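You operate a simulated robot arm through the tools that you are given. There is no shell and no other tool. Be economical: measure what you need, move in short steps, check, and stop when the job is done.

You are at the controls of a simulated two-armed robot. One attempt, no reset.

Task
Tighten the white trap's nut and put trap, black stopper and foam block on the blue mat.
Fine: hold the trap with the other hand while you turn; the block is in the grey drawer, shut it after; leave the other traps. Set down upright: white trap, what you pick out. Where these are worked on the way, their far stop is far enough and under half their travel is too little: grey drawer.

Only the result counts: the job must be done as asked and must still hold three seconds after the hand-in. Knocking over, shifting, dropping, spilling or breaking anything else fails it. Lids that push on must go on centred and level and be pressed home; caps that screw on are set level and turned clockwise until they are tight.

Robot
Two 6-joint arms with two-finger parallel grippers on one trunk, on a base that drives. Base frame: it is fixed to the floor where the robot stands at the start and does not move with it; the origin is under the middle of the robot, x ahead of it, y to its left, z up. Readings come in m, rad, newtons and seconds.
The left shoulder is at the start at [0.07, 0.166, 1.227], the right one opposite. With the tool pointing down near the work surface each hand reaches from about 0.38 to 0.8 m from the robot's upright axis, wherever it stands, measured 20 degrees to its own side. Places, roughly: blue mat [0.5, 0.7, 0.8]; blue trap [1, -1.25, 0.75]; grey drawer [0.4, 0.2, 0.7]; nut of the blue trap [0.9, -1.1, 0.9]; nut of the grey trap [0.9, -0.7, 0.9]; nut of the white trap [0.5, 0.1, 0.9]. Payload 3.91 kg a hand.
The TCP of each hand is the grasp point between the finger pads, 0.03 m short of the fingertips. In the tool frame z runs along the fingers and y along their closing line. The gripper opens to 0.11 m. The fingers are 0.02 m wide and 0.01 m thick; the gripper's body (0.048 by 0.112 m) begins 0.055 m behind the TCP.
Orientation is that of the tool frame in the base frame, as a unit quaternion [x, y, z, w]. With the fingers straight down and closing along the base's y, the tool's x points along the base's -x, its y along +y and its z along -z.

Tools
- The arms move only by the tool apply_moves. It takes "left_deltas", "right_deltas" or both (then of equal length, played together; a hand with none holds still); each is a list of rows, each an object (a shift or turn left out is 0, a gripper value left out holds the last) with "rotation": the turn, a rotation vector about the tool's x, y, z in rad, a list of three; "xyz": the shift along the tool's x, y, z in m, a list of three; "hand": the gripper command, from -1 (fully open) to 1 (shut), values between in proportion. In form: [{"rotation": [wx, wy, wz], "xyz": [tx, ty, tz], "hand": hand}, ...]. A call has 1 to 8 rows; each row is the pose to reach, as a shift and turn from the pose commanded when the call began, along the tool's axes at that moment. A row lasts 0.2 s, in which the tool goes at most 0.05 m and 0.15 rad; a call with a longer step from one row to the next is refused whole, and so is a gripper value outside its range. A pose out of reach is approached as far as the arm can. The call stops where the force on the tool passes 40 N (or 10 N more than at its start, if that is more) or the arm is blocked; 0.2 s more then pass. The fingers move at their own pace (about 0.108 m/s each) and stop on an object; they squeeze with about 30 N. The grip force told is the motor's: it shows also when the fingers shut on nothing. Time passes only in rows, and 0.2 s behind the last, so rows that repeat a pose let the fingers close. It gives the time, the measured TCP pose, the force on the tool (base axes), the opening and the grip force at its end, in the units of the frame above (readings bear some noise), with the torque about the TCP (base axes, N m) and any sound that the robot's microphone picked up.
- Cameras (640 x 400 px; columns grow to the right, rows downward): "scene" is now at [0.0995, 0.0565, 1.4452]; the picture's right is [0.60, -0.80, 0.00], its down [-0.63, -0.48, -0.61] and it looks along [0.49, 0.37, -0.79] (base axes); focal length 214 px, centre (320, 200). "left" rides on the left gripper at [0.077, -0.007, -0.114] in its tool frame; the picture's right is [0.09, 1.00, 0.00], its down [-0.80, 0.07, -0.59] and it looks along [-0.59, 0.05, 0.80] (tool axes); focal length 270 px, centre (320, 200). "right" rides on the right gripper at [0.077, 0.007, -0.114] in its tool frame; the picture's right is [-0.09, 1.00, 0.00], its down [-0.80, -0.07, -0.60] and it looks along [-0.59, -0.05, 0.80] (tool axes); focal length 270 px, centre (320, 200). There is no depth. A picture from a camera that has moved, and an enlarged one, comes with that camera's place and axes in the base frame and with its lens. The place of the scene camera against the robot may be out by one fixed shift of up to 0.025 m in any direction.
- get_image(camera): a new picture of that camera. No time passes.
- move_column(by): slides the trunk up (or, below 0, down) by that many m; the arms and the scene camera ride with it, the base frame stays. It gives what a move gives, with no picture.
- base_move(legs): drives the robot by 1 to 6 legs, each [ahead, left, turn to the left] in m, m and rad, along the robot's own axes; the way and the turn of a leg run together, so that a leg with both is an arc; at most 1.5 m and 3.142 rad a leg. The arms and the cameras ride along, it lands a little off, and it stops where it bumps. It gives what a move gives.
- pan_tilt(pan, tilt): turns the head with the scene camera to pan (to the left, within 1.501 rad either way) and tilt (down, from -0.506 to 1.204), counted from straight ahead of the robot. It gives what a move gives.
- enlarge(camera, box): a new picture of the part [left, top, right, bottom] of that camera's present view, enlarged. No time passes.
- job_done(): hands the job in; it is judged then, once.

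Go step by step. Nothing tells you exact positions but the pictures and the camera data: compare them with the known pose of the tool, close in by small moves and look again before you grip or let go. The budget is 120 turns and 88 pictures, counting those below and the enlarged ones. Unless the task says otherwise, let go and move clear before handing in.

The tools are called after "Emit:" as name(argument=value, ...) on one line, values as JSON. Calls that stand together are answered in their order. apply_moves: Moves the arms, as the interface text tells. Its arguments: {"type":"object","properties":{"left_deltas":{"type":"array","items":{"type":"object","properties":{"rotation":{"type":"array","items":{"type":"number"}},"xyz":{"type":"array","items":{"type":"number"}},"hand":{"type":"number"}}}},"right_deltas":{"type":"array","items":{"type":"object","properties":{"rotation":{"type":"array","items":{"type":"number"}},"xyz":{"type":"array","items":{"type":"number"}},"hand":{"type":"number"}}}}},"required":[]} The other tools are called the same way: move_column (by) slides the trunk up or down; base_move (legs) drives the base; pan_tilt (pan, tilt) turns the head that bears the scene camera; get_image (camera) takes a picture; enlarge (camera, box) takes an enlarged picture of a part of a camera's view; job_done () hands the job in.

At the start:

```text
time: 0.0
left_position: [0.3739, 0.4533, 1.2328]
left_ee_rot: [0.0, 1.0, 0.0, -0.001]
left_contact_force: [0.0, -0.2, 0.3]
left_moment: [-0.01, 0.0, 0.0]
left_width: 0.1102
left_grip_force: 0.0
right_position: [0.0986, -0.3101, 0.2751]
right_ee_rot: [-0.013, 0.998, -0.037, 0.052]
right_contact_force: [-0.5, -0.4, -0.2]
right_moment: [0.02, -0.02, 0.03]
right_width: 0.1103
right_grip_force: 0.1
trunk travel left (down, up): [-0.723, 0.217]
robot x, y, heading: [0.0019, -0.0022, -0.002]
head pan, tilt: [0.649, 0.911]
```

scene: 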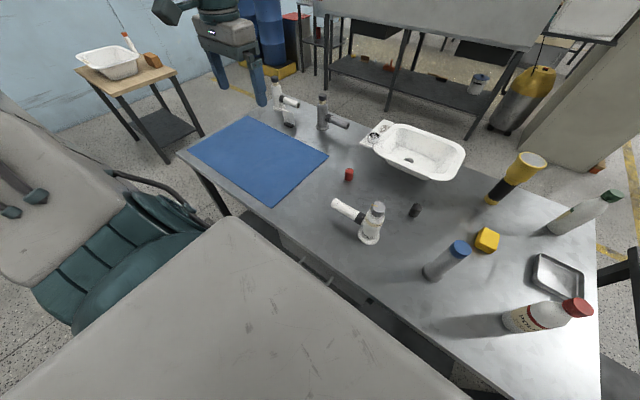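
right: 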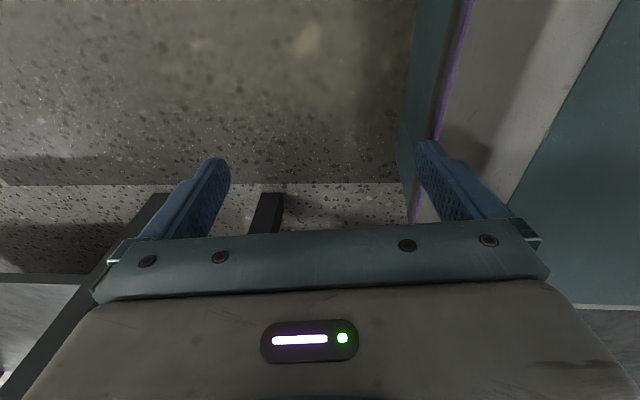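
left: 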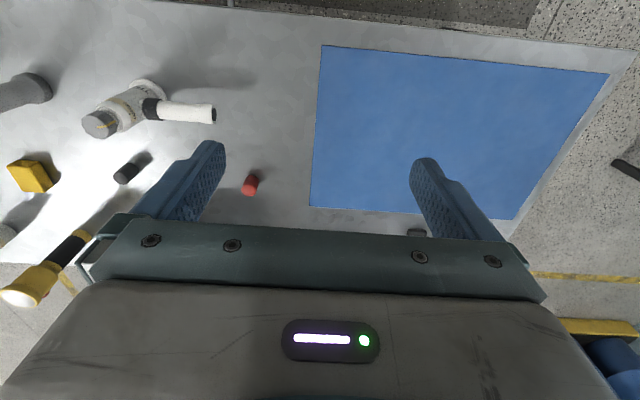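

I see the white trap near the middle of the steel table, a black stopper beside it, the blue mat to the left, and the drawer probably at the near table edge. I'll zoom in first.

Emit:
enlarge(camera="scene", box=[300, 160, 460, 260])

Emit:
enlarge(camera="scene", box=[200, 220, 440, 370])

Emit:
enlarge(camera="left", box=[0, 50, 320, 250])

```text
4.00 times, centred on (380, 210) of scene
camera zoom: at [0.0995, 0.0565, 1.4452], right [0.6, -0.8, 0.0], down [-0.63, -0.48, -0.61], along [0.49, 0.37, -0.79], focal length 858 px, centre (80, 160)
```

zoom: 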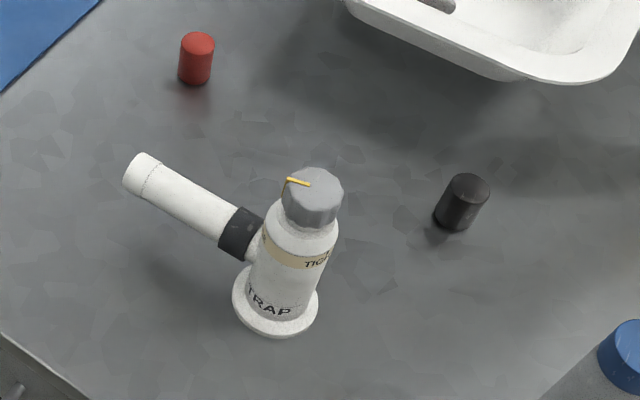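

```text
2.67 times, centred on (320, 295) of scene
camera zoom: at [0.0995, 0.0565, 1.4452], right [0.6, -0.8, 0.0], down [-0.63, -0.48, -0.61], along [0.49, 0.37, -0.79], focal length 572 px, centre (320, -53)
```

zoom: 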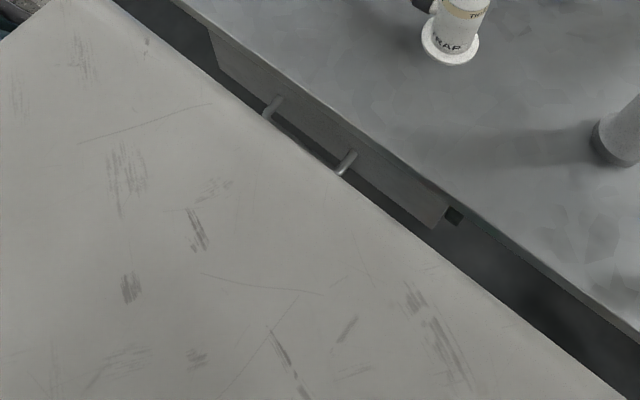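

```text
2.00 times, centred on (160, 150) of left
camera zoom: at [0.2974, 0.4469, 1.3473], right [-0.09, 1.0, 0.0], down [0.8, 0.07, 0.59], along [0.59, 0.05, -0.8], focal length 541 px, centre (640, 300)
```

zoom: 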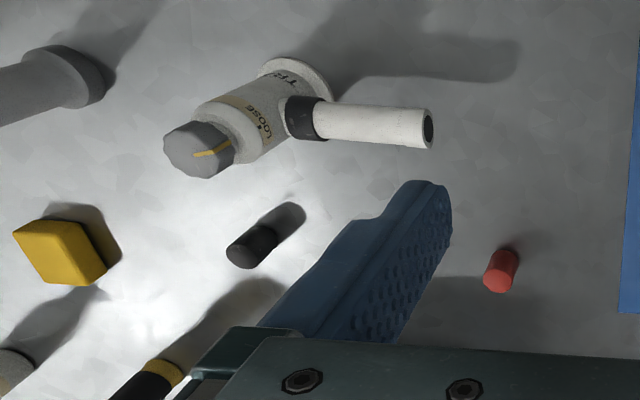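

By triangulating the left and scene pictures I put the trap near (0.465, 0.135), the table top near z≈0.81, and the near edge at x≈0.31. I'll back off and shift left to get the trap in a good place, then look around.

Emit:
base_move(legs=[[-0.18, 0.0, 0.0], [0.0, 0.13, 0.0]])

Emit:
pan_tilt(pan=0.0, tilt=0.85)

Emit:
get_image(camera="scene")

```text
time: 2.4
left_position: [0.192, 0.5808, 1.2339]
left_ee_rot: [0.0, 1.0, 0.001, 0.0]
left_contact_force: [-0.1, 0.4, 0.3]
left_moment: [0.04, -0.04, 0.02]
left_width: 0.11
left_grip_force: 0.0
right_position: [-0.0844, -0.1795, 0.2746]
right_ee_rot: [-0.014, 0.998, -0.037, 0.053]
right_contact_force: [-0.4, -0.5, 0.7]
right_moment: [0.01, 0.03, 0.01]
right_width: 0.1102
right_grip_force: 0.1
trunk travel left (down, up): [-0.723, 0.217]
robot x, y, heading: [-0.187, 0.131, 0.003]
head pan, tilt: [0.649, 0.911]
```

```text
time: 3.4
left_position: [0.1909, 0.5822, 1.2334]
left_ee_rot: [0.0, 1.0, 0.001, 0.0]
left_contact_force: [-0.5, -0.6, 0.6]
left_moment: [0.03, -0.01, 0.01]
left_width: 0.1103
left_grip_force: 0.1
right_position: [-0.0849, -0.1795, 0.2757]
right_ee_rot: [-0.014, 0.998, -0.037, 0.053]
right_contact_force: [0.1, -0.2, -0.6]
right_moment: [0.01, 0.0, -0.01]
right_width: 0.1104
right_grip_force: 0.2
trunk travel left (down, up): [-0.723, 0.217]
robot x, y, heading: [-0.1821, 0.1281, 0.002]
head pan, tilt: [0.0, 0.85]
```

```text
81 pictures are left
camera scene: at [-0.0644, 0.1408, 1.4499], right [0.0, -1.0, 0.0], down [-0.75, 0.0, -0.66], along [0.66, 0.0, -0.75], focal length 214 px, centre (320, 200)
```

scene: 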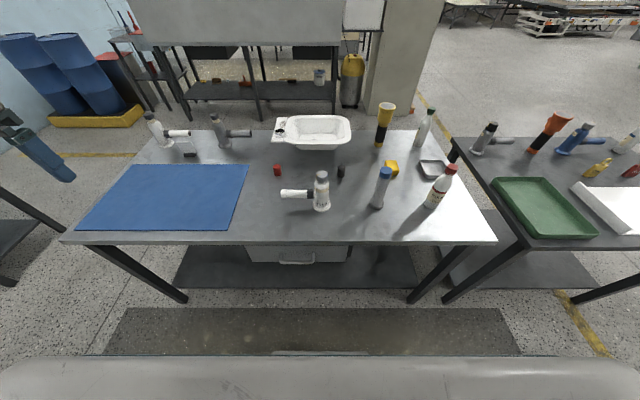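

Clear view: drawer with bar handle at about (0.28, 0.225, 0.71), trap at (0.46, 0.135), black stopper at (0.627, 0.05), mat about x 0.36–0.72, y 0.49–1.0. Zooming for details.

Emit:
enlarge(camera="scene", box=[256, 155, 368, 225])

Emit:
enlarge(camera="scene", box=[232, 230, 360, 310])

Emit:
apply_moves(right_deltas=[{"xyz": [0, 0, -0.05]}, {"xyz": [0, 0, -0.1]}, {"xyz": [0, 0, -0.15]}, {"xyz": [0, 0, -0.2]}, {"xyz": [0, 0, -0.25]}, {"xyz": [0, 0, -0.3]}, {"xyz": [0, 0, -0.35]}, {"xyz": [0, 0, -0.4]}])

```text
5.71 times, centred on (312, 190) of scene
camera zoom: at [-0.0644, 0.1408, 1.4499], right [0.0, -1.0, 0.0], down [-0.75, 0.0, -0.66], along [0.66, 0.0, -0.75], focal length 1226 px, centre (366, 257)
```

zoom: 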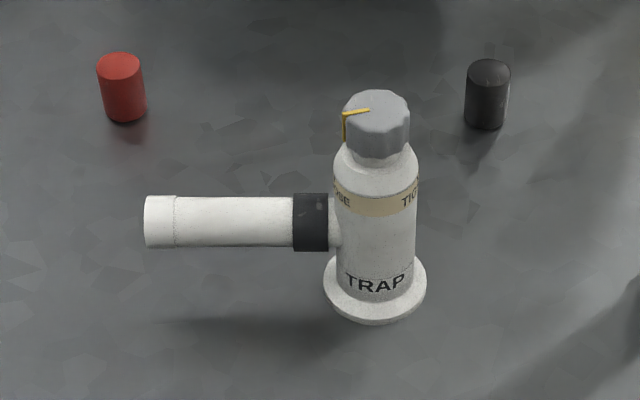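

```text
5.00 times, centred on (296, 270) of scene
camera zoom: at [-0.0644, 0.1408, 1.4499], right [0.0, -1.0, 0.0], down [-0.75, 0.0, -0.66], along [0.66, 0.0, -0.75], focal length 1072 px, centre (440, -150)
```

zoom: 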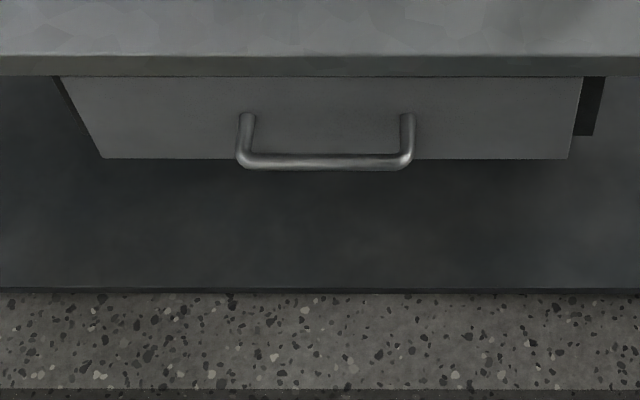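

```text
time: 5.2
left_position: [0.1905, 0.5832, 1.2325]
left_ee_rot: [0.0, 1.0, 0.0, -0.001]
left_contact_force: [0.0, 0.1, -0.5]
left_moment: [0.02, 0.04, -0.01]
left_width: 0.1099
left_grip_force: 0.1
right_position: [-0.1285, -0.1508, 0.6733]
right_ee_rot: [-0.015, 0.998, -0.037, 0.053]
right_contact_force: [0.3, -0.1, -0.5]
right_moment: [-0.01, 0.05, 0.0]
right_width: 0.11
right_grip_force: 0.0
trunk travel left (down, up): [-0.723, 0.217]
robot x, y, heading: [-0.1819, 0.1327, 0.003]
head pan, tilt: [0.0, 0.85]
```

The trap is clear: nut Ø≈0.037 at top z≈0.98, pipe toward +y at z≈0.887, marker about at LOOSE (left), TIGHT to the right via the far side. I'll bring the right hand up and straighten it.

Emit:
apply_moves(right_deltas=[{"xyz": [0, 0, -0.05]}, {"xyz": [0, 0, -0.1]}, {"xyz": [0, 0, -0.15]}, {"xyz": [0, 0, -0.2]}, {"xyz": [0, 0, -0.25]}, {"xyz": [0, 0, -0.3]}, {"xyz": [0, 0, -0.35], "rotation": [-0.037, 0.053, 0.015]}, {"xyz": [0, 0, -0.4], "rotation": [-0.074, 0.106, 0.03]}])

Emit:
apply_moves(right_deltas=[{"xyz": [-0.03, 0, -0.04]}, {"xyz": [-0.06, 0, -0.08]}, {"xyz": [-0.1, 0, -0.1]}, {"xyz": [-0.15, 0, -0.1]}, {"xyz": [-0.2, 0, -0.1]}, {"xyz": [-0.25, 0, -0.1]}, {"xyz": [-0.3, 0, -0.1]}, {"xyz": [-0.35, 0, -0.1]}])

```text
time: 7.2
left_position: [0.1944, 0.577, 1.2345]
left_ee_rot: [0.0, 1.0, 0.002, -0.001]
left_contact_force: [0.1, 0.0, 0.1]
left_moment: [0.04, 0.03, 0.0]
left_width: 0.1099
left_grip_force: 0.0
right_position: [-0.1049, -0.1617, 0.765]
right_ee_rot: [0.134, 0.989, 0.065, -0.001]
right_contact_force: [0.6, 0.1, 0.0]
right_moment: [0.02, 0.05, 0.0]
right_width: 0.1101
right_grip_force: 0.1
right hand out of reach, approached as far as the arm can: row 1, 2, 3, 4, 5, 6, 7, 8
trunk travel left (down, up): [-0.723, 0.217]
robot x, y, heading: [-0.1826, 0.13, -0.004]
head pan, tilt: [0.0, 0.85]
stopped in row 8 (right hand): the arm was blocked; the commanded pose is now the measured one
```

```text
time: 9.0
left_position: [0.1932, 0.5831, 1.232]
left_ee_rot: [0.0, 1.0, 0.0, -0.001]
left_contact_force: [0.1, -0.8, 0.1]
left_moment: [0.0, 0.04, 0.0]
left_width: 0.1102
left_grip_force: 0.1
right_position: [0.2313, -0.2622, 0.8605]
right_ee_rot: [0.134, 0.989, 0.061, 0.001]
right_contact_force: [0.2, -0.4, -0.9]
right_moment: [0.03, 0.03, -0.02]
right_width: 0.1098
right_grip_force: 0.0
right hand out of reach, approached as far as the arm can: row 1, 2, 3, 4
trunk travel left (down, up): [-0.723, 0.217]
robot x, y, heading: [-0.188, 0.1316, 0.002]
head pan, tilt: [0.0, 0.85]
```

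Right hand is near the table edge; raise it well above the table and level its orientation.

Emit:
apply_moves(right_deltas=[{"xyz": [0, 0, -0.05]}, {"xyz": [0, 0, -0.1]}, {"xyz": [0, 0, -0.15], "rotation": [0.03, 0, -0.07]}, {"xyz": [0, 0, -0.2], "rotation": [0.06, 0, -0.14]}, {"xyz": [0, 0, -0.25], "rotation": [0.09, 0, -0.2]}, {"xyz": [0, 0, -0.27], "rotation": [0.122, 0, -0.27]}])

Emit:
get_image(camera="right")

Emit:
get_image(camera="left")

```text
time: 10.4
left_position: [0.1901, 0.584, 1.2333]
left_ee_rot: [-0.001, 1.0, 0.0, 0.0]
left_contact_force: [-0.3, -0.1, 0.2]
left_moment: [0.0, -0.03, 0.01]
left_width: 0.11
left_grip_force: 0.0
right_position: [0.1992, -0.3133, 1.1196]
right_ee_rot: [-0.001, 1.0, 0.0, 0.003]
right_contact_force: [0.5, 0.9, -0.2]
right_moment: [0.02, 0.01, -0.02]
right_width: 0.1099
right_grip_force: 0.1
right hand out of reach, approached as far as the arm can: row 4, 5, 6
trunk travel left (down, up): [-0.723, 0.217]
robot x, y, heading: [-0.1827, 0.1287, 0.003]
head pan, tilt: [0.0, 0.85]
```

```text
78 pictures are left
camera right: at [0.1219, -0.3052, 1.2344], right [0.09, 1.0, 0.0], down [0.8, -0.07, 0.6], along [0.6, -0.05, -0.8], focal length 270 px, centre (320, 200)
```

right: 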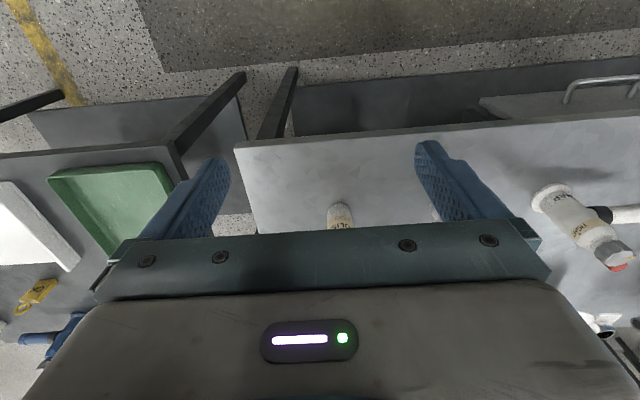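

```text
77 pictures are left
camera left: at [0.114, 0.5777, 1.3473], right [-0.09, 1.0, 0.0], down [0.8, 0.07, 0.59], along [0.59, 0.05, -0.8], focal length 270 px, centre (320, 200)
```

left: 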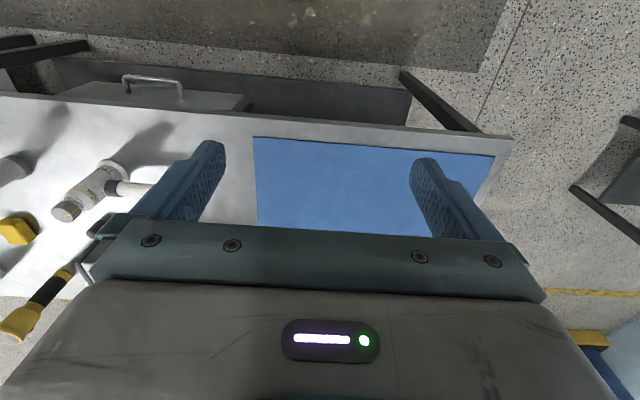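

Now swing the left hand toward the pipe (rotated so it closes along x, camera on the outer side) and the right hand toward above the nut with counter-rotation.

Emit:
apply_moves(left_deltas=[{"xyz": [-0.03, -0.031, 0.0125], "rotation": [0, 0, 0.15]}, {"xyz": [-0.06, -0.062, 0.025], "rotation": [0, 0, 0.3]}, {"xyz": [-0.09, -0.094, 0.0375], "rotation": [0, 0, 0.45]}, {"xyz": [-0.12, -0.125, 0.05], "rotation": [0, 0, 0.6]}, {"xyz": [-0.15, -0.156, 0.0625], "rotation": [0, 0, 0.75]}, {"xyz": [-0.18, -0.187, 0.075], "rotation": [0, 0, 0.9]}, {"xyz": [-0.21, -0.219, 0.0875], "rotation": [0, 0, 1.05]}, {"xyz": [-0.24, -0.25, 0.1], "rotation": [0, 0, 1.2]}], right_deltas=[{"xyz": [-0.025, 0.0325, 0], "rotation": [0, 0, -0.13]}, {"xyz": [-0.05, 0.065, 0], "rotation": [0, 0, -0.26]}, {"xyz": [-0.075, 0.0975, 0], "rotation": [0, 0, -0.39]}, {"xyz": [-0.1, 0.13, 0], "rotation": [0, 0, -0.52]}, {"xyz": [-0.125, 0.1625, 0], "rotation": [0, 0, -0.65]}, {"xyz": [-0.15, 0.195, 0], "rotation": [0, 0, -0.78]}, {"xyz": [-0.175, 0.2275, 0], "rotation": [0, 0, -0.91]}, {"xyz": [-0.2, 0.26, 0], "rotation": [0, 0, -1.05]}])

Emit:
get_image(camera="left")

Emit:
get_image(camera="right")

```text
time: 12.2
left_position: [0.3078, 0.5229, 1.1102]
left_ee_rot: [0.566, 0.824, -0.001, 0.0]
left_contact_force: [0.5, -0.8, 0.3]
left_moment: [0.02, 0.0, 0.01]
left_width: 0.11
left_grip_force: 0.1
left hand out of reach, approached as far as the arm can: row 3, 4, 5, 6, 7, 8
right_position: [0.2055, -0.279, 1.0326]
right_ee_rot: [-0.479, 0.878, 0.002, 0.009]
right_contact_force: [0.2, 0.4, 0.1]
right_moment: [0.02, 0.0, -0.02]
right_width: 0.1103
right_grip_force: 0.0
right hand out of reach, approached as far as the arm can: row 1, 2, 3, 4, 5, 6, 7, 8
trunk travel left (down, up): [-0.723, 0.217]
robot x, y, heading: [-0.1784, 0.1283, -0.003]
head pan, tilt: [0.0, 0.85]
```

```text
76 pictures are left
camera left: at [0.2741, 0.5933, 1.2251], right [0.9, 0.44, 0.0], down [0.35, -0.72, 0.6], along [0.26, -0.53, -0.8], focal length 270 px, centre (320, 200)
```

left: 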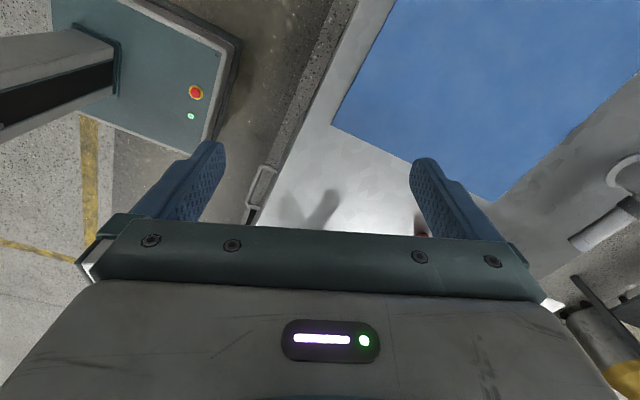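

```text
75 pictures are left
camera right: at [0.1567, -0.3408, 1.1461], right [-0.79, 0.61, 0.0], down [0.48, 0.63, 0.61], along [0.38, 0.48, -0.79], focal length 270 px, centre (320, 200)
```

right: 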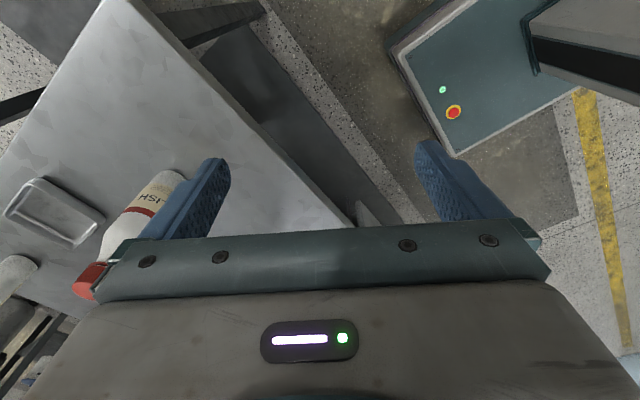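

Both arms are near reach limits because they work high relative to the shoulders; I'll raise the trunk.

Emit:
move_column(by=0.21)

Emit:
get_image(camera="scene")

```text
time: 14.5
left_position: [0.3068, 0.5243, 1.3205]
left_ee_rot: [0.564, 0.826, -0.001, 0.001]
left_contact_force: [0.2, 0.2, -0.4]
left_moment: [0.0, 0.01, -0.02]
left_width: 0.1101
left_grip_force: 0.1
right_position: [0.2049, -0.2776, 1.2451]
right_ee_rot: [-0.478, 0.878, 0.002, 0.01]
right_contact_force: [0.5, 0.2, -0.2]
right_moment: [0.0, -0.05, -0.01]
right_width: 0.1102
right_grip_force: 0.2
trunk travel left (down, up): [-0.933, 0.007]
robot x, y, heading: [-0.1843, 0.1304, 0.004]
head pan, tilt: [0.0, 0.85]
```

```text
74 pictures are left
camera scene: at [-0.0643, 0.1413, 1.6598], right [0.0, -1.0, 0.0], down [-0.75, 0.0, -0.66], along [0.66, 0.0, -0.75], focal length 214 px, centre (320, 200)
```

scene: 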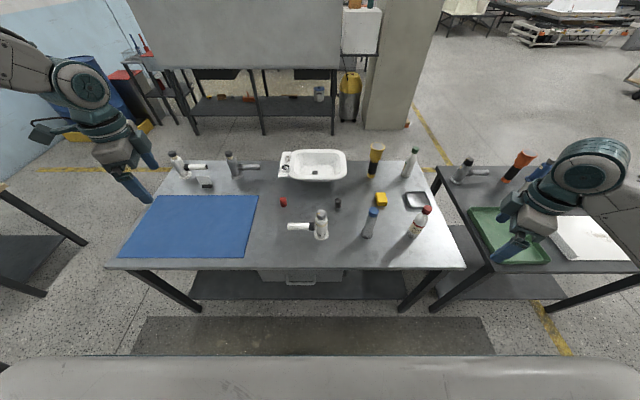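

Trunk is up. Move both hands in near the trap, still above it.

Emit:
apply_moves(left_deltas=[{"xyz": [-0.032, 0.008, 0.0275], "rotation": [0, 0, 0.05]}, {"xyz": [-0.064, 0.016, 0.055], "rotation": [0, 0, 0.1]}, {"xyz": [-0.096, 0.024, 0.0825], "rotation": [0, 0, 0.15]}, {"xyz": [-0.128, 0.032, 0.11], "rotation": [0, 0, 0.2]}, {"xyz": [-0.16, 0.04, 0.1375], "rotation": [0, 0, 0.25]}, {"xyz": [-0.192, 0.048, 0.165], "rotation": [0, 0, 0.3]}, {"xyz": [-0.224, 0.057, 0.1925], "rotation": [0, 0, 0.34]}, {"xyz": [-0.255, 0.065, 0.22], "rotation": [0, 0, 0.37]}], right_deltas=[{"xyz": [-0.044, -0.004, 0.012]}, {"xyz": [-0.088, -0.007, 0.024]}, {"xyz": [-0.131, -0.011, 0.036]}, {"xyz": [-0.175, -0.014, 0.048]}, {"xyz": [-0.219, -0.018, 0.06]}, {"xyz": [-0.263, -0.022, 0.071]}, {"xyz": [-0.306, -0.025, 0.083]}, {"xyz": [-0.35, -0.029, 0.095]}])

Emit:
get_image(camera="left")

Emit:
get_image(camera="right")

```text
time: 16.3
left_position: [0.3098, 0.5285, 1.1494]
left_ee_rot: [0.707, 0.707, -0.001, 0.001]
left_contact_force: [-0.8, -0.3, -0.2]
left_moment: [0.02, 0.04, -0.03]
left_width: 0.1101
left_grip_force: 0.0
left hand out of reach, approached as far as the arm can: row 1, 2, 3, 4, 5, 6, 7, 8
right_position: [0.2056, -0.2649, 1.1937]
right_ee_rot: [-0.477, 0.879, 0.004, 0.011]
right_contact_force: [0.0, 0.1, -0.3]
right_moment: [-0.01, 0.03, -0.01]
right_width: 0.11
right_grip_force: 0.0
right hand out of reach, approached as far as the arm can: row 1, 2, 3, 4, 5, 6, 7, 8
trunk travel left (down, up): [-0.933, 0.007]
robot x, y, heading: [-0.1862, 0.1291, 0.001]
head pan, tilt: [0.0, 0.85]
```

```text
73 pictures are left
camera left: at [0.3032, 0.6066, 1.2639], right [1.0, 0.09, 0.0], down [0.07, -0.8, 0.6], along [0.05, -0.6, -0.8], focal length 270 px, centre (320, 200)
```

left: 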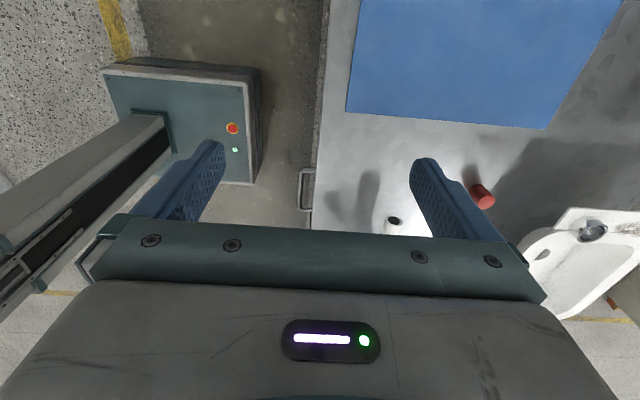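

```text
72 pictures are left
camera right: at [0.1551, -0.3271, 1.3063], right [-0.79, 0.61, 0.0], down [0.48, 0.62, 0.61], along [0.38, 0.48, -0.79], focal length 270 px, centre (320, 200)
```

right: 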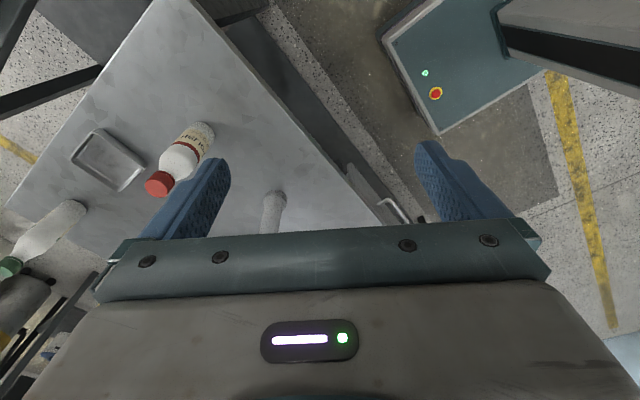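

Horizontal travel stalls at this height; I'll go lower where the arms have more reach and see how the command tracks.

Emit:
apply_moves(left_deltas=[{"xyz": [0, 0, 0.04]}, {"xyz": [0, 0, 0.08]}, {"xyz": [0, 0, 0.11]}], right_deltas=[{"xyz": [0, 0, 0.05]}, {"xyz": [0, 0, 0.1]}, {"xyz": [0, 0, 0.14]}])

```text
time: 17.1
left_position: [0.2937, 0.5443, 1.0428]
left_ee_rot: [0.706, 0.708, 0.0, 0.003]
left_contact_force: [0.2, -0.2, -0.2]
left_moment: [-0.03, -0.01, 0.01]
left_width: 0.1102
left_grip_force: 0.1
left hand out of reach, approached as far as the arm can: row 1, 2, 3
right_position: [0.2051, -0.2604, 1.0497]
right_ee_rot: [-0.478, 0.878, 0.001, 0.01]
right_contact_force: [-0.3, -0.1, -0.5]
right_moment: [0.0, 0.0, 0.03]
right_width: 0.1101
right_grip_force: 0.1
trunk travel left (down, up): [-0.933, 0.007]
robot x, y, heading: [-0.1822, 0.1304, 0.003]
head pan, tilt: [0.0, 0.85]
```

Testing horizontal motion at the lower height.

Emit:
apply_moves(left_deltas=[{"xyz": [-0.03, 0.03, 0]}, {"xyz": [-0.06, 0.06, 0]}, {"xyz": [-0.1, 0.09, 0]}], right_deltas=[{"xyz": [-0.046, -0.01, 0]}, {"xyz": [-0.092, -0.02, 0]}, {"xyz": [-0.138, -0.03, 0]}])

Emit:
get_image(camera="scene")

```text
time: 17.9
left_position: [0.3054, 0.5479, 1.0606]
left_ee_rot: [0.707, 0.707, -0.002, 0.002]
left_contact_force: [0.8, 0.3, 0.1]
left_moment: [-0.04, -0.01, -0.01]
left_width: 0.1103
left_grip_force: 0.0
left hand out of reach, approached as far as the arm can: row 1, 2, 3
right_position: [0.3134, -0.1779, 1.0026]
right_ee_rot: [-0.478, 0.878, 0.001, 0.014]
right_contact_force: [0.4, -0.1, 0.2]
right_moment: [-0.02, 0.01, 0.01]
right_width: 0.1101
right_grip_force: 0.2
right hand out of reach, approached as far as the arm can: row 1, 2, 3
trunk travel left (down, up): [-0.933, 0.007]
robot x, y, heading: [-0.1855, 0.1317, 0.003]
head pan, tilt: [0.0, 0.85]
```

```text
71 pictures are left
camera scene: at [-0.0622, 0.144, 1.6597], right [0.0, -1.0, 0.0], down [-0.75, 0.0, -0.66], along [0.66, 0.0, -0.75], focal length 214 px, centre (320, 200)
```

scene: 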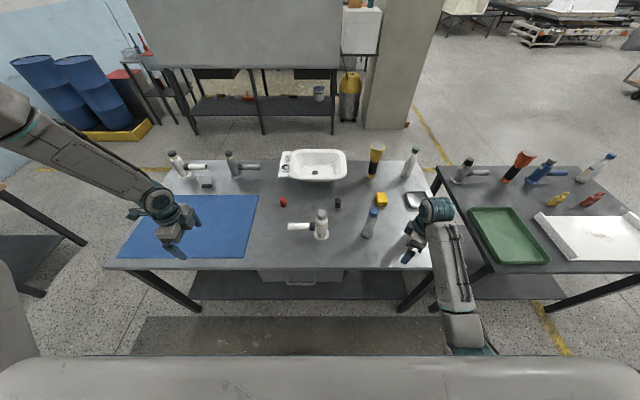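

The right arm is coming in; the left should find it easier with the planned lean (fingers pointing down and toward −y). Apply the lean now.

Emit:
apply_moves(left_deltas=[{"rotation": [0, -0.14, 0]}, {"rotation": [0, -0.28, 0]}, {"rotation": [0, -0.42, 0]}, {"rotation": [0, -0.56, 0]}, {"rotation": [0, -0.7, 0]}], right_deltas=[{"xyz": [-0.025, -0.005, 0]}, {"xyz": [-0.05, -0.01, 0]}, {"xyz": [-0.075, -0.015, 0]}, {"xyz": [-0.1, -0.02, 0]}, {"xyz": [-0.1, -0.02, 0]}])

```text
time: 19.1
left_position: [0.2464, 0.5603, 1.1121]
left_ee_rot: [0.664, 0.664, -0.242, 0.245]
left_contact_force: [-0.5, 0.1, 0.0]
left_moment: [0.01, 0.01, -0.01]
left_width: 0.1101
left_grip_force: 0.1
left hand out of reach, approached as far as the arm can: row 3, 4, 5
right_position: [0.3827, -0.1056, 1.0042]
right_ee_rot: [-0.478, 0.879, 0.001, 0.01]
right_contact_force: [-0.7, 0.1, 0.8]
right_moment: [-0.03, -0.02, -0.01]
right_width: 0.1097
right_grip_force: 0.2
right hand out of reach, approached as far as the arm can: row 1
trunk travel left (down, up): [-0.933, 0.007]
robot x, y, heading: [-0.1811, 0.1324, -0.0]
head pan, tilt: [0.0, 0.85]
```

The left arm dislikes that yaw. New plan: left hand holds the trap body just above the pipe, pointing forward (closing along y) – also good for carrying – while the right hand turns the nut from above. First undo the left's tilt and yaw.

Emit:
apply_moves(left_deltas=[{"rotation": [0, 0.14, 0]}, {"rotation": [0, 0.28, 0]}, {"rotation": [0, 0.42, 0]}, {"rotation": [0, 0.56, 0]}, {"rotation": [0, 0.7, 0]}])

Emit:
apply_moves(left_deltas=[{"rotation": [0, 0, -0.15]}, {"rotation": [0, 0, -0.3]}, {"rotation": [0, 0, -0.45]}, {"rotation": [0, 0, -0.6]}, {"rotation": [0, 0, -0.75]}, {"rotation": [0, 0, -0.9]}, {"rotation": [0, 0, -1.05]}, {"rotation": [0, 0, -1.2]}])

Emit:
apply_moves(left_deltas=[{"rotation": [0, 0, -0.12]}, {"rotation": [0, 0, -0.24]}, {"rotation": [0, 0, -0.37]}])

```text
time: 20.3
left_position: [0.2474, 0.558, 1.1109]
left_ee_rot: [0.707, 0.707, 0.001, -0.001]
left_contact_force: [0.2, 0.3, 0.0]
left_moment: [-0.01, 0.04, 0.03]
left_width: 0.1099
left_grip_force: 0.0
right_position: [0.3824, -0.107, 1.0025]
right_ee_rot: [-0.478, 0.878, 0.003, 0.011]
right_contact_force: [0.0, -0.2, -0.4]
right_moment: [-0.01, 0.02, 0.02]
right_width: 0.11
right_grip_force: 0.0
trunk travel left (down, up): [-0.933, 0.007]
robot x, y, heading: [-0.1801, 0.1285, 0.002]
head pan, tilt: [0.0, 0.85]
```

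```text
time: 22.1
left_position: [0.248, 0.5595, 1.1121]
left_ee_rot: [0.182, 0.983, -0.001, 0.0]
left_contact_force: [-0.5, 0.4, 0.6]
left_moment: [0.01, -0.04, -0.01]
left_width: 0.1102
left_grip_force: 0.0
right_position: [0.382, -0.1061, 1.0034]
right_ee_rot: [-0.478, 0.878, 0.003, 0.01]
right_contact_force: [-0.2, 0.6, 0.1]
right_moment: [0.03, -0.02, -0.03]
right_width: 0.1098
right_grip_force: 0.0
trunk travel left (down, up): [-0.933, 0.007]
robot x, y, heading: [-0.1799, 0.1305, -0.0]
head pan, tilt: [0.0, 0.85]
```

```text
time: 22.9
left_position: [0.2477, 0.5599, 1.1123]
left_ee_rot: [-0.001, 1.0, 0.0, 0.001]
left_contact_force: [0.4, 1.2, -0.3]
left_moment: [0.0, 0.03, 0.01]
left_width: 0.1097
left_grip_force: 0.0
right_position: [0.3821, -0.1068, 1.0025]
right_ee_rot: [-0.478, 0.878, 0.002, 0.011]
right_contact_force: [0.5, -0.1, 0.0]
right_moment: [-0.04, 0.0, -0.01]
right_width: 0.1098
right_grip_force: 0.0
trunk travel left (down, up): [-0.933, 0.007]
robot x, y, heading: [-0.1814, 0.132, 0.004]
head pan, tilt: [0.0, 0.85]
```

Now tilt the left hand forward (pointing +x, ~33° below horizontal) while bringing it behind the trap.

Emit:
apply_moves(left_deltas=[{"xyz": [-0.004, -0.045, 0.0075], "rotation": [0, -0.125, 0]}, {"xyz": [-0.0075, -0.09, 0.015], "rotation": [0, -0.25, 0]}, {"xyz": [-0.011, -0.135, 0.0225], "rotation": [0, -0.375, 0]}, {"xyz": [-0.015, -0.18, 0.03], "rotation": [0, -0.5, 0]}, {"xyz": [-0.019, -0.225, 0.0375], "rotation": [0, -0.625, 0]}, {"xyz": [-0.0225, -0.27, 0.045], "rotation": [0, -0.75, 0]}, {"xyz": [-0.026, -0.315, 0.0525], "rotation": [0, -0.875, 0]}, {"xyz": [-0.03, -0.36, 0.06], "rotation": [0, -1.0, 0]}])

Emit:
get_image(camera="left")

Emit:
get_image(camera="scene")

```text
time: 24.7
left_position: [0.2576, 0.4498, 1.1325]
left_ee_rot: [-0.001, 0.89, -0.001, 0.456]
left_contact_force: [-0.1, -0.9, 0.0]
left_moment: [0.0, 0.03, 0.02]
left_width: 0.1103
left_grip_force: 0.1
left hand out of reach, approached as far as the arm can: row 2, 3, 4, 5, 6, 7, 8
right_position: [0.3832, -0.1062, 1.0023]
right_ee_rot: [-0.478, 0.878, 0.002, 0.009]
right_contact_force: [-0.8, -0.2, -0.6]
right_moment: [-0.01, -0.01, -0.02]
right_width: 0.1104
right_grip_force: 0.1
trunk travel left (down, up): [-0.933, 0.007]
robot x, y, heading: [-0.1835, 0.1299, 0.003]
head pan, tilt: [0.0, 0.85]
```

```text
70 pictures are left
camera left: at [0.119, 0.4422, 1.1379], right [-0.05, 1.0, -0.07], down [-0.01, 0.07, 1.0], along [1.0, 0.05, 0.01], focal length 270 px, centre (320, 200)
```

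left: 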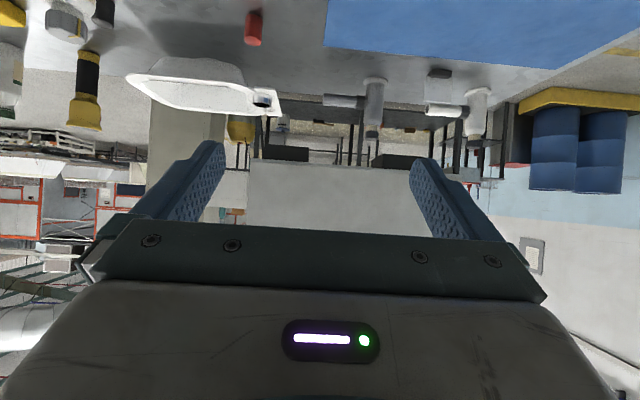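

```text
69 pictures are left
camera scene: at [-0.0629, 0.1409, 1.6597], right [0.0, -1.0, 0.0], down [-0.75, 0.0, -0.66], along [0.66, 0.0, -0.75], focal length 214 px, centre (320, 200)
```

scene: 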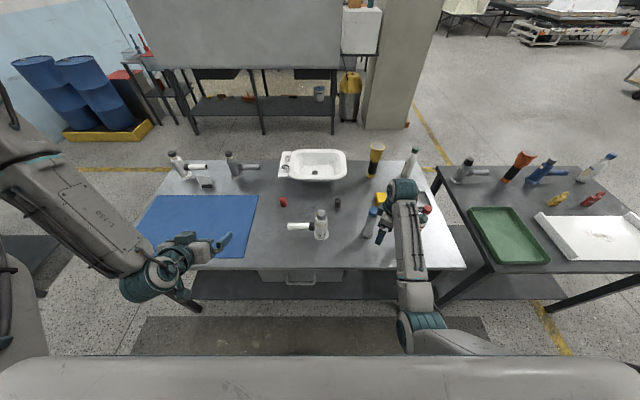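

Left is held at y=0.45 by the arm's configuration; I'll lower it (still in front of the table edge) and then move inward, as worked for the right.

Emit:
apply_moves(left_deltas=[{"xyz": [0.02, 0, 0.012]}, {"xyz": [0.045, 0, 0.03]}, {"xyz": [0.07, 0, 0.045]}, {"xyz": [0.1, 0, 0.065]}])

Emit:
apply_moves(left_deltas=[{"xyz": [0, -0.04, 0]}, {"xyz": [0, -0.08, 0]}, {"xyz": [0, -0.12, 0]}, {"xyz": [0, -0.16, 0]}, {"xyz": [0, -0.2, 0]}])

```text
time: 25.7
left_position: [0.2792, 0.4607, 1.1212]
left_ee_rot: [0.0, 0.891, -0.002, 0.453]
left_contact_force: [-0.1, 0.4, 0.0]
left_moment: [0.0, 0.01, 0.0]
left_width: 0.11
left_grip_force: 0.1
left hand out of reach, approached as far as the arm can: row 1, 2, 3, 4
right_position: [0.3814, -0.1064, 1.003]
right_ee_rot: [-0.477, 0.879, 0.002, 0.011]
right_contact_force: [0.0, 0.1, -0.7]
right_moment: [-0.01, 0.0, 0.0]
right_width: 0.1101
right_grip_force: 0.1
trunk travel left (down, up): [-0.933, 0.007]
robot x, y, heading: [-0.1809, 0.133, 0.001]
head pan, tilt: [0.0, 0.85]
```

```text
time: 26.9
left_position: [0.24, 0.4419, 1.1422]
left_ee_rot: [0.0, 0.891, -0.001, 0.455]
left_contact_force: [0.4, 0.0, -0.3]
left_moment: [0.03, -0.02, 0.01]
left_width: 0.1102
left_grip_force: 0.0
left hand out of reach, approached as far as the arm can: row 1, 2, 3, 4, 5
right_position: [0.3816, -0.1071, 1.0021]
right_ee_rot: [-0.478, 0.878, 0.002, 0.01]
right_contact_force: [-1.7, 0.2, 0.2]
right_moment: [0.02, 0.0, 0.0]
right_width: 0.1099
right_grip_force: 0.0
trunk travel left (down, up): [-0.933, 0.007]
robot x, y, heading: [-0.1816, 0.1336, 0.003]
head pan, tilt: [0.0, 0.85]
```

The wrist is probably too close to the shoulder here. Extend forward over the mat first, lowering a bit.

Emit:
apply_moves(left_deltas=[{"xyz": [-0.0075, 0, 0.044]}, {"xyz": [-0.015, 0, 0.088]}, {"xyz": [-0.022, 0, 0.132]}, {"xyz": [-0.03, 0, 0.176]}, {"xyz": [-0.037, 0, 0.22]}])

Emit:
apply_moves(left_deltas=[{"xyz": [0, -0.04, 0]}, {"xyz": [0, -0.08, 0]}, {"xyz": [0, -0.12, 0]}])

```text
time: 28.1
left_position: [0.3982, 0.5243, 1.0931]
left_ee_rot: [0.0, 0.891, -0.002, 0.455]
left_contact_force: [0.2, -0.4, -0.6]
left_moment: [0.03, 0.02, -0.03]
left_width: 0.1099
left_grip_force: 0.1
left hand out of reach, approached as far as the arm can: row 1, 2, 3, 4, 5
right_position: [0.3834, -0.1064, 1.0038]
right_ee_rot: [-0.478, 0.878, 0.002, 0.01]
right_contact_force: [-0.5, 0.7, -0.9]
right_moment: [-0.02, 0.02, -0.01]
right_width: 0.1099
right_grip_force: 0.1
trunk travel left (down, up): [-0.933, 0.007]
robot x, y, heading: [-0.1804, 0.1323, -0.0]
head pan, tilt: [0.0, 0.85]
```

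```text
time: 28.9
left_position: [0.3493, 0.4945, 1.101]
left_ee_rot: [-0.001, 0.891, -0.001, 0.455]
left_contact_force: [-0.4, -0.3, -0.2]
left_moment: [-0.02, -0.01, -0.01]
left_width: 0.11
left_grip_force: 0.1
left hand out of reach, approached as far as the arm can: row 1, 2, 3
right_position: [0.3827, -0.1063, 1.0039]
right_ee_rot: [-0.478, 0.878, 0.003, 0.011]
right_contact_force: [0.7, -0.4, -0.7]
right_moment: [0.01, -0.01, -0.05]
right_width: 0.1101
right_grip_force: 0.0
trunk travel left (down, up): [-0.933, 0.007]
robot x, y, heading: [-0.1847, 0.1287, 0.0]
head pan, tilt: [0.0, 0.85]
```

The stall boundary is a ray from the left shoulder, i.e. a shoulder-pan limit in the current elbow configuration. I'll mirror the sequence that freed the right arm: tool down, close in at (0.205, 0.53), low, then inward.

Emit:
apply_moves(left_deltas=[{"xyz": [0.018, 0.004, -0.0095], "rotation": [0, 0.125, 0]}, {"xyz": [0.035, 0.009, -0.019], "rotation": [0, 0.25, 0]}, {"xyz": [0.053, 0.013, -0.028], "rotation": [0, 0.375, 0]}, {"xyz": [0.071, 0.0175, -0.0375], "rotation": [0, 0.5, 0]}, {"xyz": [0.088, 0.022, -0.047], "rotation": [0, 0.625, 0]}, {"xyz": [0.106, 0.026, -0.056], "rotation": [0, 0.75, 0]}, {"xyz": [0.124, 0.031, -0.066], "rotation": [0, 0.875, 0]}, {"xyz": [0.1415, 0.035, -0.075], "rotation": [0, 1.0, 0]}])

Emit:
apply_moves(left_deltas=[{"xyz": [0, 0, 0.03]}, {"xyz": [0, 0, 0.06]}, {"xyz": [0, 0, 0.08]}])

Emit:
apply_moves(left_deltas=[{"xyz": [-0.03, -0.03, 0]}, {"xyz": [-0.06, -0.06, 0]}, {"xyz": [-0.09, -0.09, 0]}])

```text
time: 30.7
left_position: [0.206, 0.5308, 1.0311]
left_ee_rot: [0.0, 1.0, -0.001, -0.027]
left_contact_force: [0.0, 0.9, 0.9]
left_moment: [-0.02, -0.01, 0.01]
left_width: 0.1098
left_grip_force: 0.1
right_position: [0.3824, -0.1061, 1.0013]
right_ee_rot: [-0.478, 0.879, 0.003, 0.01]
right_contact_force: [0.3, -0.2, 0.7]
right_moment: [-0.04, 0.01, 0.0]
right_width: 0.11
right_grip_force: 0.0
trunk travel left (down, up): [-0.933, 0.007]
robot x, y, heading: [-0.1827, 0.1331, 0.005]
head pan, tilt: [0.0, 0.85]
```

```text
time: 31.5
left_position: [0.1962, 0.5406, 1.0073]
left_ee_rot: [0.0, 1.0, -0.001, -0.028]
left_contact_force: [-0.6, 0.2, 0.5]
left_moment: [-0.03, -0.07, 0.05]
left_width: 0.11
left_grip_force: 0.1
left hand out of reach, approached as far as the arm can: row 1, 2, 3
right_position: [0.3827, -0.1067, 1.0034]
right_ee_rot: [-0.478, 0.878, 0.002, 0.01]
right_contact_force: [0.1, 0.5, -2.0]
right_moment: [-0.01, 0.03, 0.01]
right_width: 0.11
right_grip_force: 0.0
trunk travel left (down, up): [-0.933, 0.007]
robot x, y, heading: [-0.1849, 0.1295, 0.002]
head pan, tilt: [0.0, 0.85]
```

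```text
time: 32.3
left_position: [0.232, 0.5242, 1.0132]
left_ee_rot: [0.0, 1.0, -0.003, -0.026]
left_contact_force: [-1.9, 0.5, -0.6]
left_moment: [-0.01, 0.0, -0.03]
left_width: 0.1101
left_grip_force: 0.1
left hand out of reach, approached as far as the arm can: row 1, 2, 3
right_position: [0.3817, -0.1054, 1.0039]
right_ee_rot: [-0.478, 0.878, 0.001, 0.01]
right_contact_force: [-0.1, -0.3, 0.2]
right_moment: [0.0, 0.0, 0.0]
right_width: 0.1099
right_grip_force: 0.1
trunk travel left (down, up): [-0.933, 0.007]
robot x, y, heading: [-0.1828, 0.1268, -0.001]
head pan, tilt: [0.0, 0.85]
```

Let me look at the arm's posture before deciding.

Emit:
pan_tilt(pan=0.7, tilt=0.85)

Emit:
get_image(camera="scene")

```text
time: 33.4
left_position: [0.2323, 0.5236, 1.0146]
left_ee_rot: [0.0, 1.0, -0.002, -0.027]
left_contact_force: [-0.3, -0.5, 0.4]
left_moment: [0.01, -0.02, -0.02]
left_width: 0.1099
left_grip_force: 0.1
right_position: [0.3835, -0.1076, 1.0036]
right_ee_rot: [-0.478, 0.878, 0.003, 0.011]
right_contact_force: [-0.9, -0.2, -0.5]
right_moment: [0.01, 0.01, 0.0]
right_width: 0.1099
right_grip_force: 0.1
trunk travel left (down, up): [-0.933, 0.007]
robot x, y, heading: [-0.1804, 0.1278, 0.001]
head pan, tilt: [0.7, 0.85]
```

```text
68 pictures are left
camera scene: at [-0.0827, 0.1916, 1.6599], right [0.64, -0.76, 0.0], down [-0.57, -0.48, -0.66], along [0.5, 0.43, -0.75], focal length 214 px, centre (320, 200)
```

scene: 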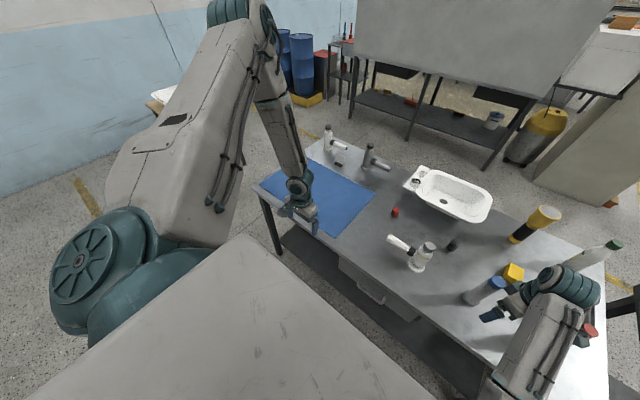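

The left arm is in an elbow-high posture, limited on the inner side; the right is free. So: left only holds the pipe (vertical hand, closing along x) and the base moves so that the pipe lies in the left's zone and the nut in the right's. First lift both hands.

Emit:
apply_moves(left_deltas=[{"xyz": [0, 0, -0.03], "rotation": [0, 0, 0.14]}, {"xyz": [0, 0, -0.06], "rotation": [0, 0, 0.28]}, {"xyz": [0, 0, -0.09], "rotation": [0, 0, 0.42]}, {"xyz": [0, 0, -0.12], "rotation": [0, 0, 0.56]}, {"xyz": [0, 0, -0.14], "rotation": [0, 0, 0.7]}, {"xyz": [0, 0, -0.15], "rotation": [0, 0, 0.84]}], right_deltas=[{"xyz": [-0.003, 0.028, -0.02]}, {"xyz": [-0.006, 0.056, -0.04]}, {"xyz": [-0.009, 0.084, -0.06]}, {"xyz": [-0.012, 0.112, -0.08]}, {"xyz": [-0.016, 0.14, -0.1]}, {"xyz": [-0.019, 0.167, -0.12]}])

Emit:
apply_moves(left_deltas=[{"rotation": [0, 0, 0.14]}, {"rotation": [0, 0, 0.28]}, {"rotation": [0, 0, 0.42]}, {"rotation": [0, 0, 0.56]}, {"rotation": [0, 0, 0.73]}])

```text
time: 34.6
left_position: [0.2403, 0.5224, 1.1531]
left_ee_rot: [0.343, 0.939, -0.009, -0.026]
left_contact_force: [-0.2, -0.5, 0.2]
left_moment: [0.0, -0.01, 0.04]
left_width: 0.1099
left_grip_force: 0.1
right_position: [0.2873, -0.068, 1.015]
right_ee_rot: [-0.468, 0.88, -0.076, -0.016]
right_contact_force: [0.2, 0.2, -0.2]
right_moment: [-0.02, -0.03, -0.03]
right_width: 0.11
right_grip_force: 0.0
right hand out of reach, approached as far as the arm can: row 1, 2, 3, 4, 5, 6
trunk travel left (down, up): [-0.933, 0.007]
robot x, y, heading: [-0.1833, 0.1306, -0.002]
head pan, tilt: [0.7, 0.85]
stopped in row 6 (right hand): the arm was blocked; the commanded pose is now the measured one
```

```text
refused: row 5 steps farther than a row can; nothing moved
```

The right hand at x≈0.29 already clears the bottles (x≥0.42), so I can shift the base right now, finish the left yaw, then bring the right hand inward before driving forward.

Emit:
base_move(legs=[[0, -0.33, 0]])

Emit:
apply_moves(left_deltas=[{"rotation": [0, 0, 0.145]}, {"rotation": [0, 0, 0.29]}, {"rotation": [0, 0, 0.435]}, {"rotation": [0, 0, 0.58]}, {"rotation": [0, 0, 0.725]}, {"rotation": [0, 0, 0.87]}], right_deltas=[{"xyz": [-0.03, 0, 0]}, {"xyz": [-0.06, 0, 0]}, {"xyz": [-0.09, 0, 0]}, {"xyz": [-0.12, 0, 0]}, {"xyz": [-0.15, 0, 0]}, {"xyz": [-0.18, 0, 0]}])

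```text
time: 36.8
left_position: [0.2404, 0.1966, 1.1505]
left_ee_rot: [0.342, 0.939, -0.013, -0.026]
left_contact_force: [0.7, 0.1, -0.1]
left_moment: [-0.04, 0.01, 0.0]
left_width: 0.11
left_grip_force: 0.1
right_position: [0.2884, -0.3948, 1.0155]
right_ee_rot: [-0.468, 0.88, -0.077, -0.017]
right_contact_force: [-0.3, 0.9, -0.3]
right_moment: [0.02, -0.03, 0.03]
right_width: 0.1099
right_grip_force: 0.1
trunk travel left (down, up): [-0.933, 0.007]
robot x, y, heading: [-0.1817, -0.1987, -0.0]
head pan, tilt: [0.7, 0.85]
```

```text
time: 37.6
left_position: [0.2426, 0.1933, 1.1522]
left_ee_rot: [0.536, 0.844, -0.016, -0.023]
left_contact_force: [0.2, -0.5, -1.0]
left_moment: [-0.01, 0.01, 0.03]
left_width: 0.1099
left_grip_force: 0.1
right_position: [0.3327, -0.4096, 0.9848]
right_ee_rot: [-0.452, 0.879, -0.139, -0.062]
right_contact_force: [-0.5, 0.1, 1.4]
right_moment: [0.02, 0.0, 0.0]
right_width: 0.11
right_grip_force: 0.1
right hand out of reach, approached as far as the arm can: row 4
trunk travel left (down, up): [-0.933, 0.007]
robot x, y, heading: [-0.1829, -0.203, 0.004]
head pan, tilt: [0.7, 0.85]
stopped in row 4 (right hand): the arm was blocked; the commanded pose is now the measured one
```

The right arm reports blocked; look at it.

Emit:
pan_tilt(pan=-0.5, tilt=0.9)

Emit:
get_image(camera="scene")

```text
time: 39.0
left_position: [0.2424, 0.1934, 1.1527]
left_ee_rot: [0.536, 0.844, -0.016, -0.023]
left_contact_force: [-0.2, -0.2, -0.1]
left_moment: [0.01, -0.01, 0.01]
left_width: 0.1101
left_grip_force: 0.0
right_position: [0.3324, -0.4086, 0.9831]
right_ee_rot: [-0.453, 0.879, -0.138, -0.063]
right_contact_force: [-0.4, 0.0, -1.5]
right_moment: [-0.02, 0.0, 0.0]
right_width: 0.1101
right_grip_force: 0.1
trunk travel left (down, up): [-0.933, 0.007]
robot x, y, heading: [-0.1831, -0.203, -0.001]
head pan, tilt: [-0.499, 0.901]
```

```text
67 pictures are left
camera scene: at [-0.0761, -0.2253, 1.656], right [-0.48, -0.88, 0.0], down [-0.69, 0.37, -0.62], along [0.55, -0.3, -0.78], focal length 214 px, centre (320, 200)
```

scene: 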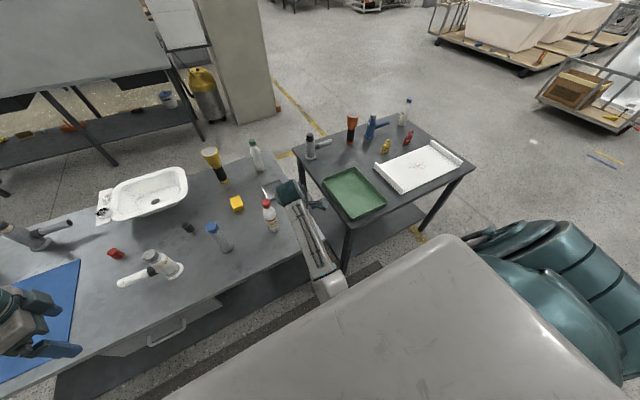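

The left's limits should relax when lower and farther out (the quoted reach is near the surface). I'll drive back to put the trap just ahead of the robot, then lower the left hand over the mat and swing inward low.

Emit:
base_move(legs=[[-0.06, 0, 0], [0, 0.31, 0]])

Emit:
apply_moves(left_deltas=[{"xyz": [-0.02, 0.035, 0.0]}, {"xyz": [-0.02, 0.08, 0.0]}, {"xyz": [-0.02, 0.12, 0.01]}, {"xyz": [-0.02, 0.16, 0.03]}, {"xyz": [-0.02, 0.19, 0.06]}, {"xyz": [-0.02, 0.21, 0.1]}, {"xyz": [-0.02, 0.22, 0.14]}, {"xyz": [-0.02, 0.23, 0.17]}])

```text
time: 41.7
left_position: [0.1821, 0.5009, 1.1528]
left_ee_rot: [0.537, 0.843, -0.014, -0.022]
left_contact_force: [0.1, -0.8, -0.1]
left_moment: [0.08, -0.01, 0.01]
left_width: 0.1099
left_grip_force: 0.1
right_position: [0.2716, -0.1011, 0.9845]
right_ee_rot: [-0.452, 0.879, -0.138, -0.063]
right_contact_force: [0.1, 1.4, -0.6]
right_moment: [-0.01, 0.0, -0.02]
right_width: 0.1099
right_grip_force: 0.0
trunk travel left (down, up): [-0.933, 0.007]
robot x, y, heading: [-0.2423, 0.1085, -0.006]
head pan, tilt: [-0.499, 0.901]
```

```text
time: 43.5
left_position: [0.3252, 0.6017, 1.0588]
left_ee_rot: [0.536, 0.844, -0.016, -0.023]
left_contact_force: [0.0, 0.7, 0.3]
left_moment: [0.0, -0.05, 0.0]
left_width: 0.1101
left_grip_force: 0.1
left hand out of reach, approached as far as the arm can: row 2, 3, 4, 5, 6, 7, 8
right_position: [0.271, -0.101, 0.9834]
right_ee_rot: [-0.452, 0.879, -0.139, -0.064]
right_contact_force: [0.4, 0.1, -0.6]
right_moment: [0.02, 0.02, 0.0]
right_width: 0.1099
right_grip_force: 0.0
trunk travel left (down, up): [-0.933, 0.007]
robot x, y, heading: [-0.2418, 0.1086, -0.003]
head pan, tilt: [-0.499, 0.901]
```

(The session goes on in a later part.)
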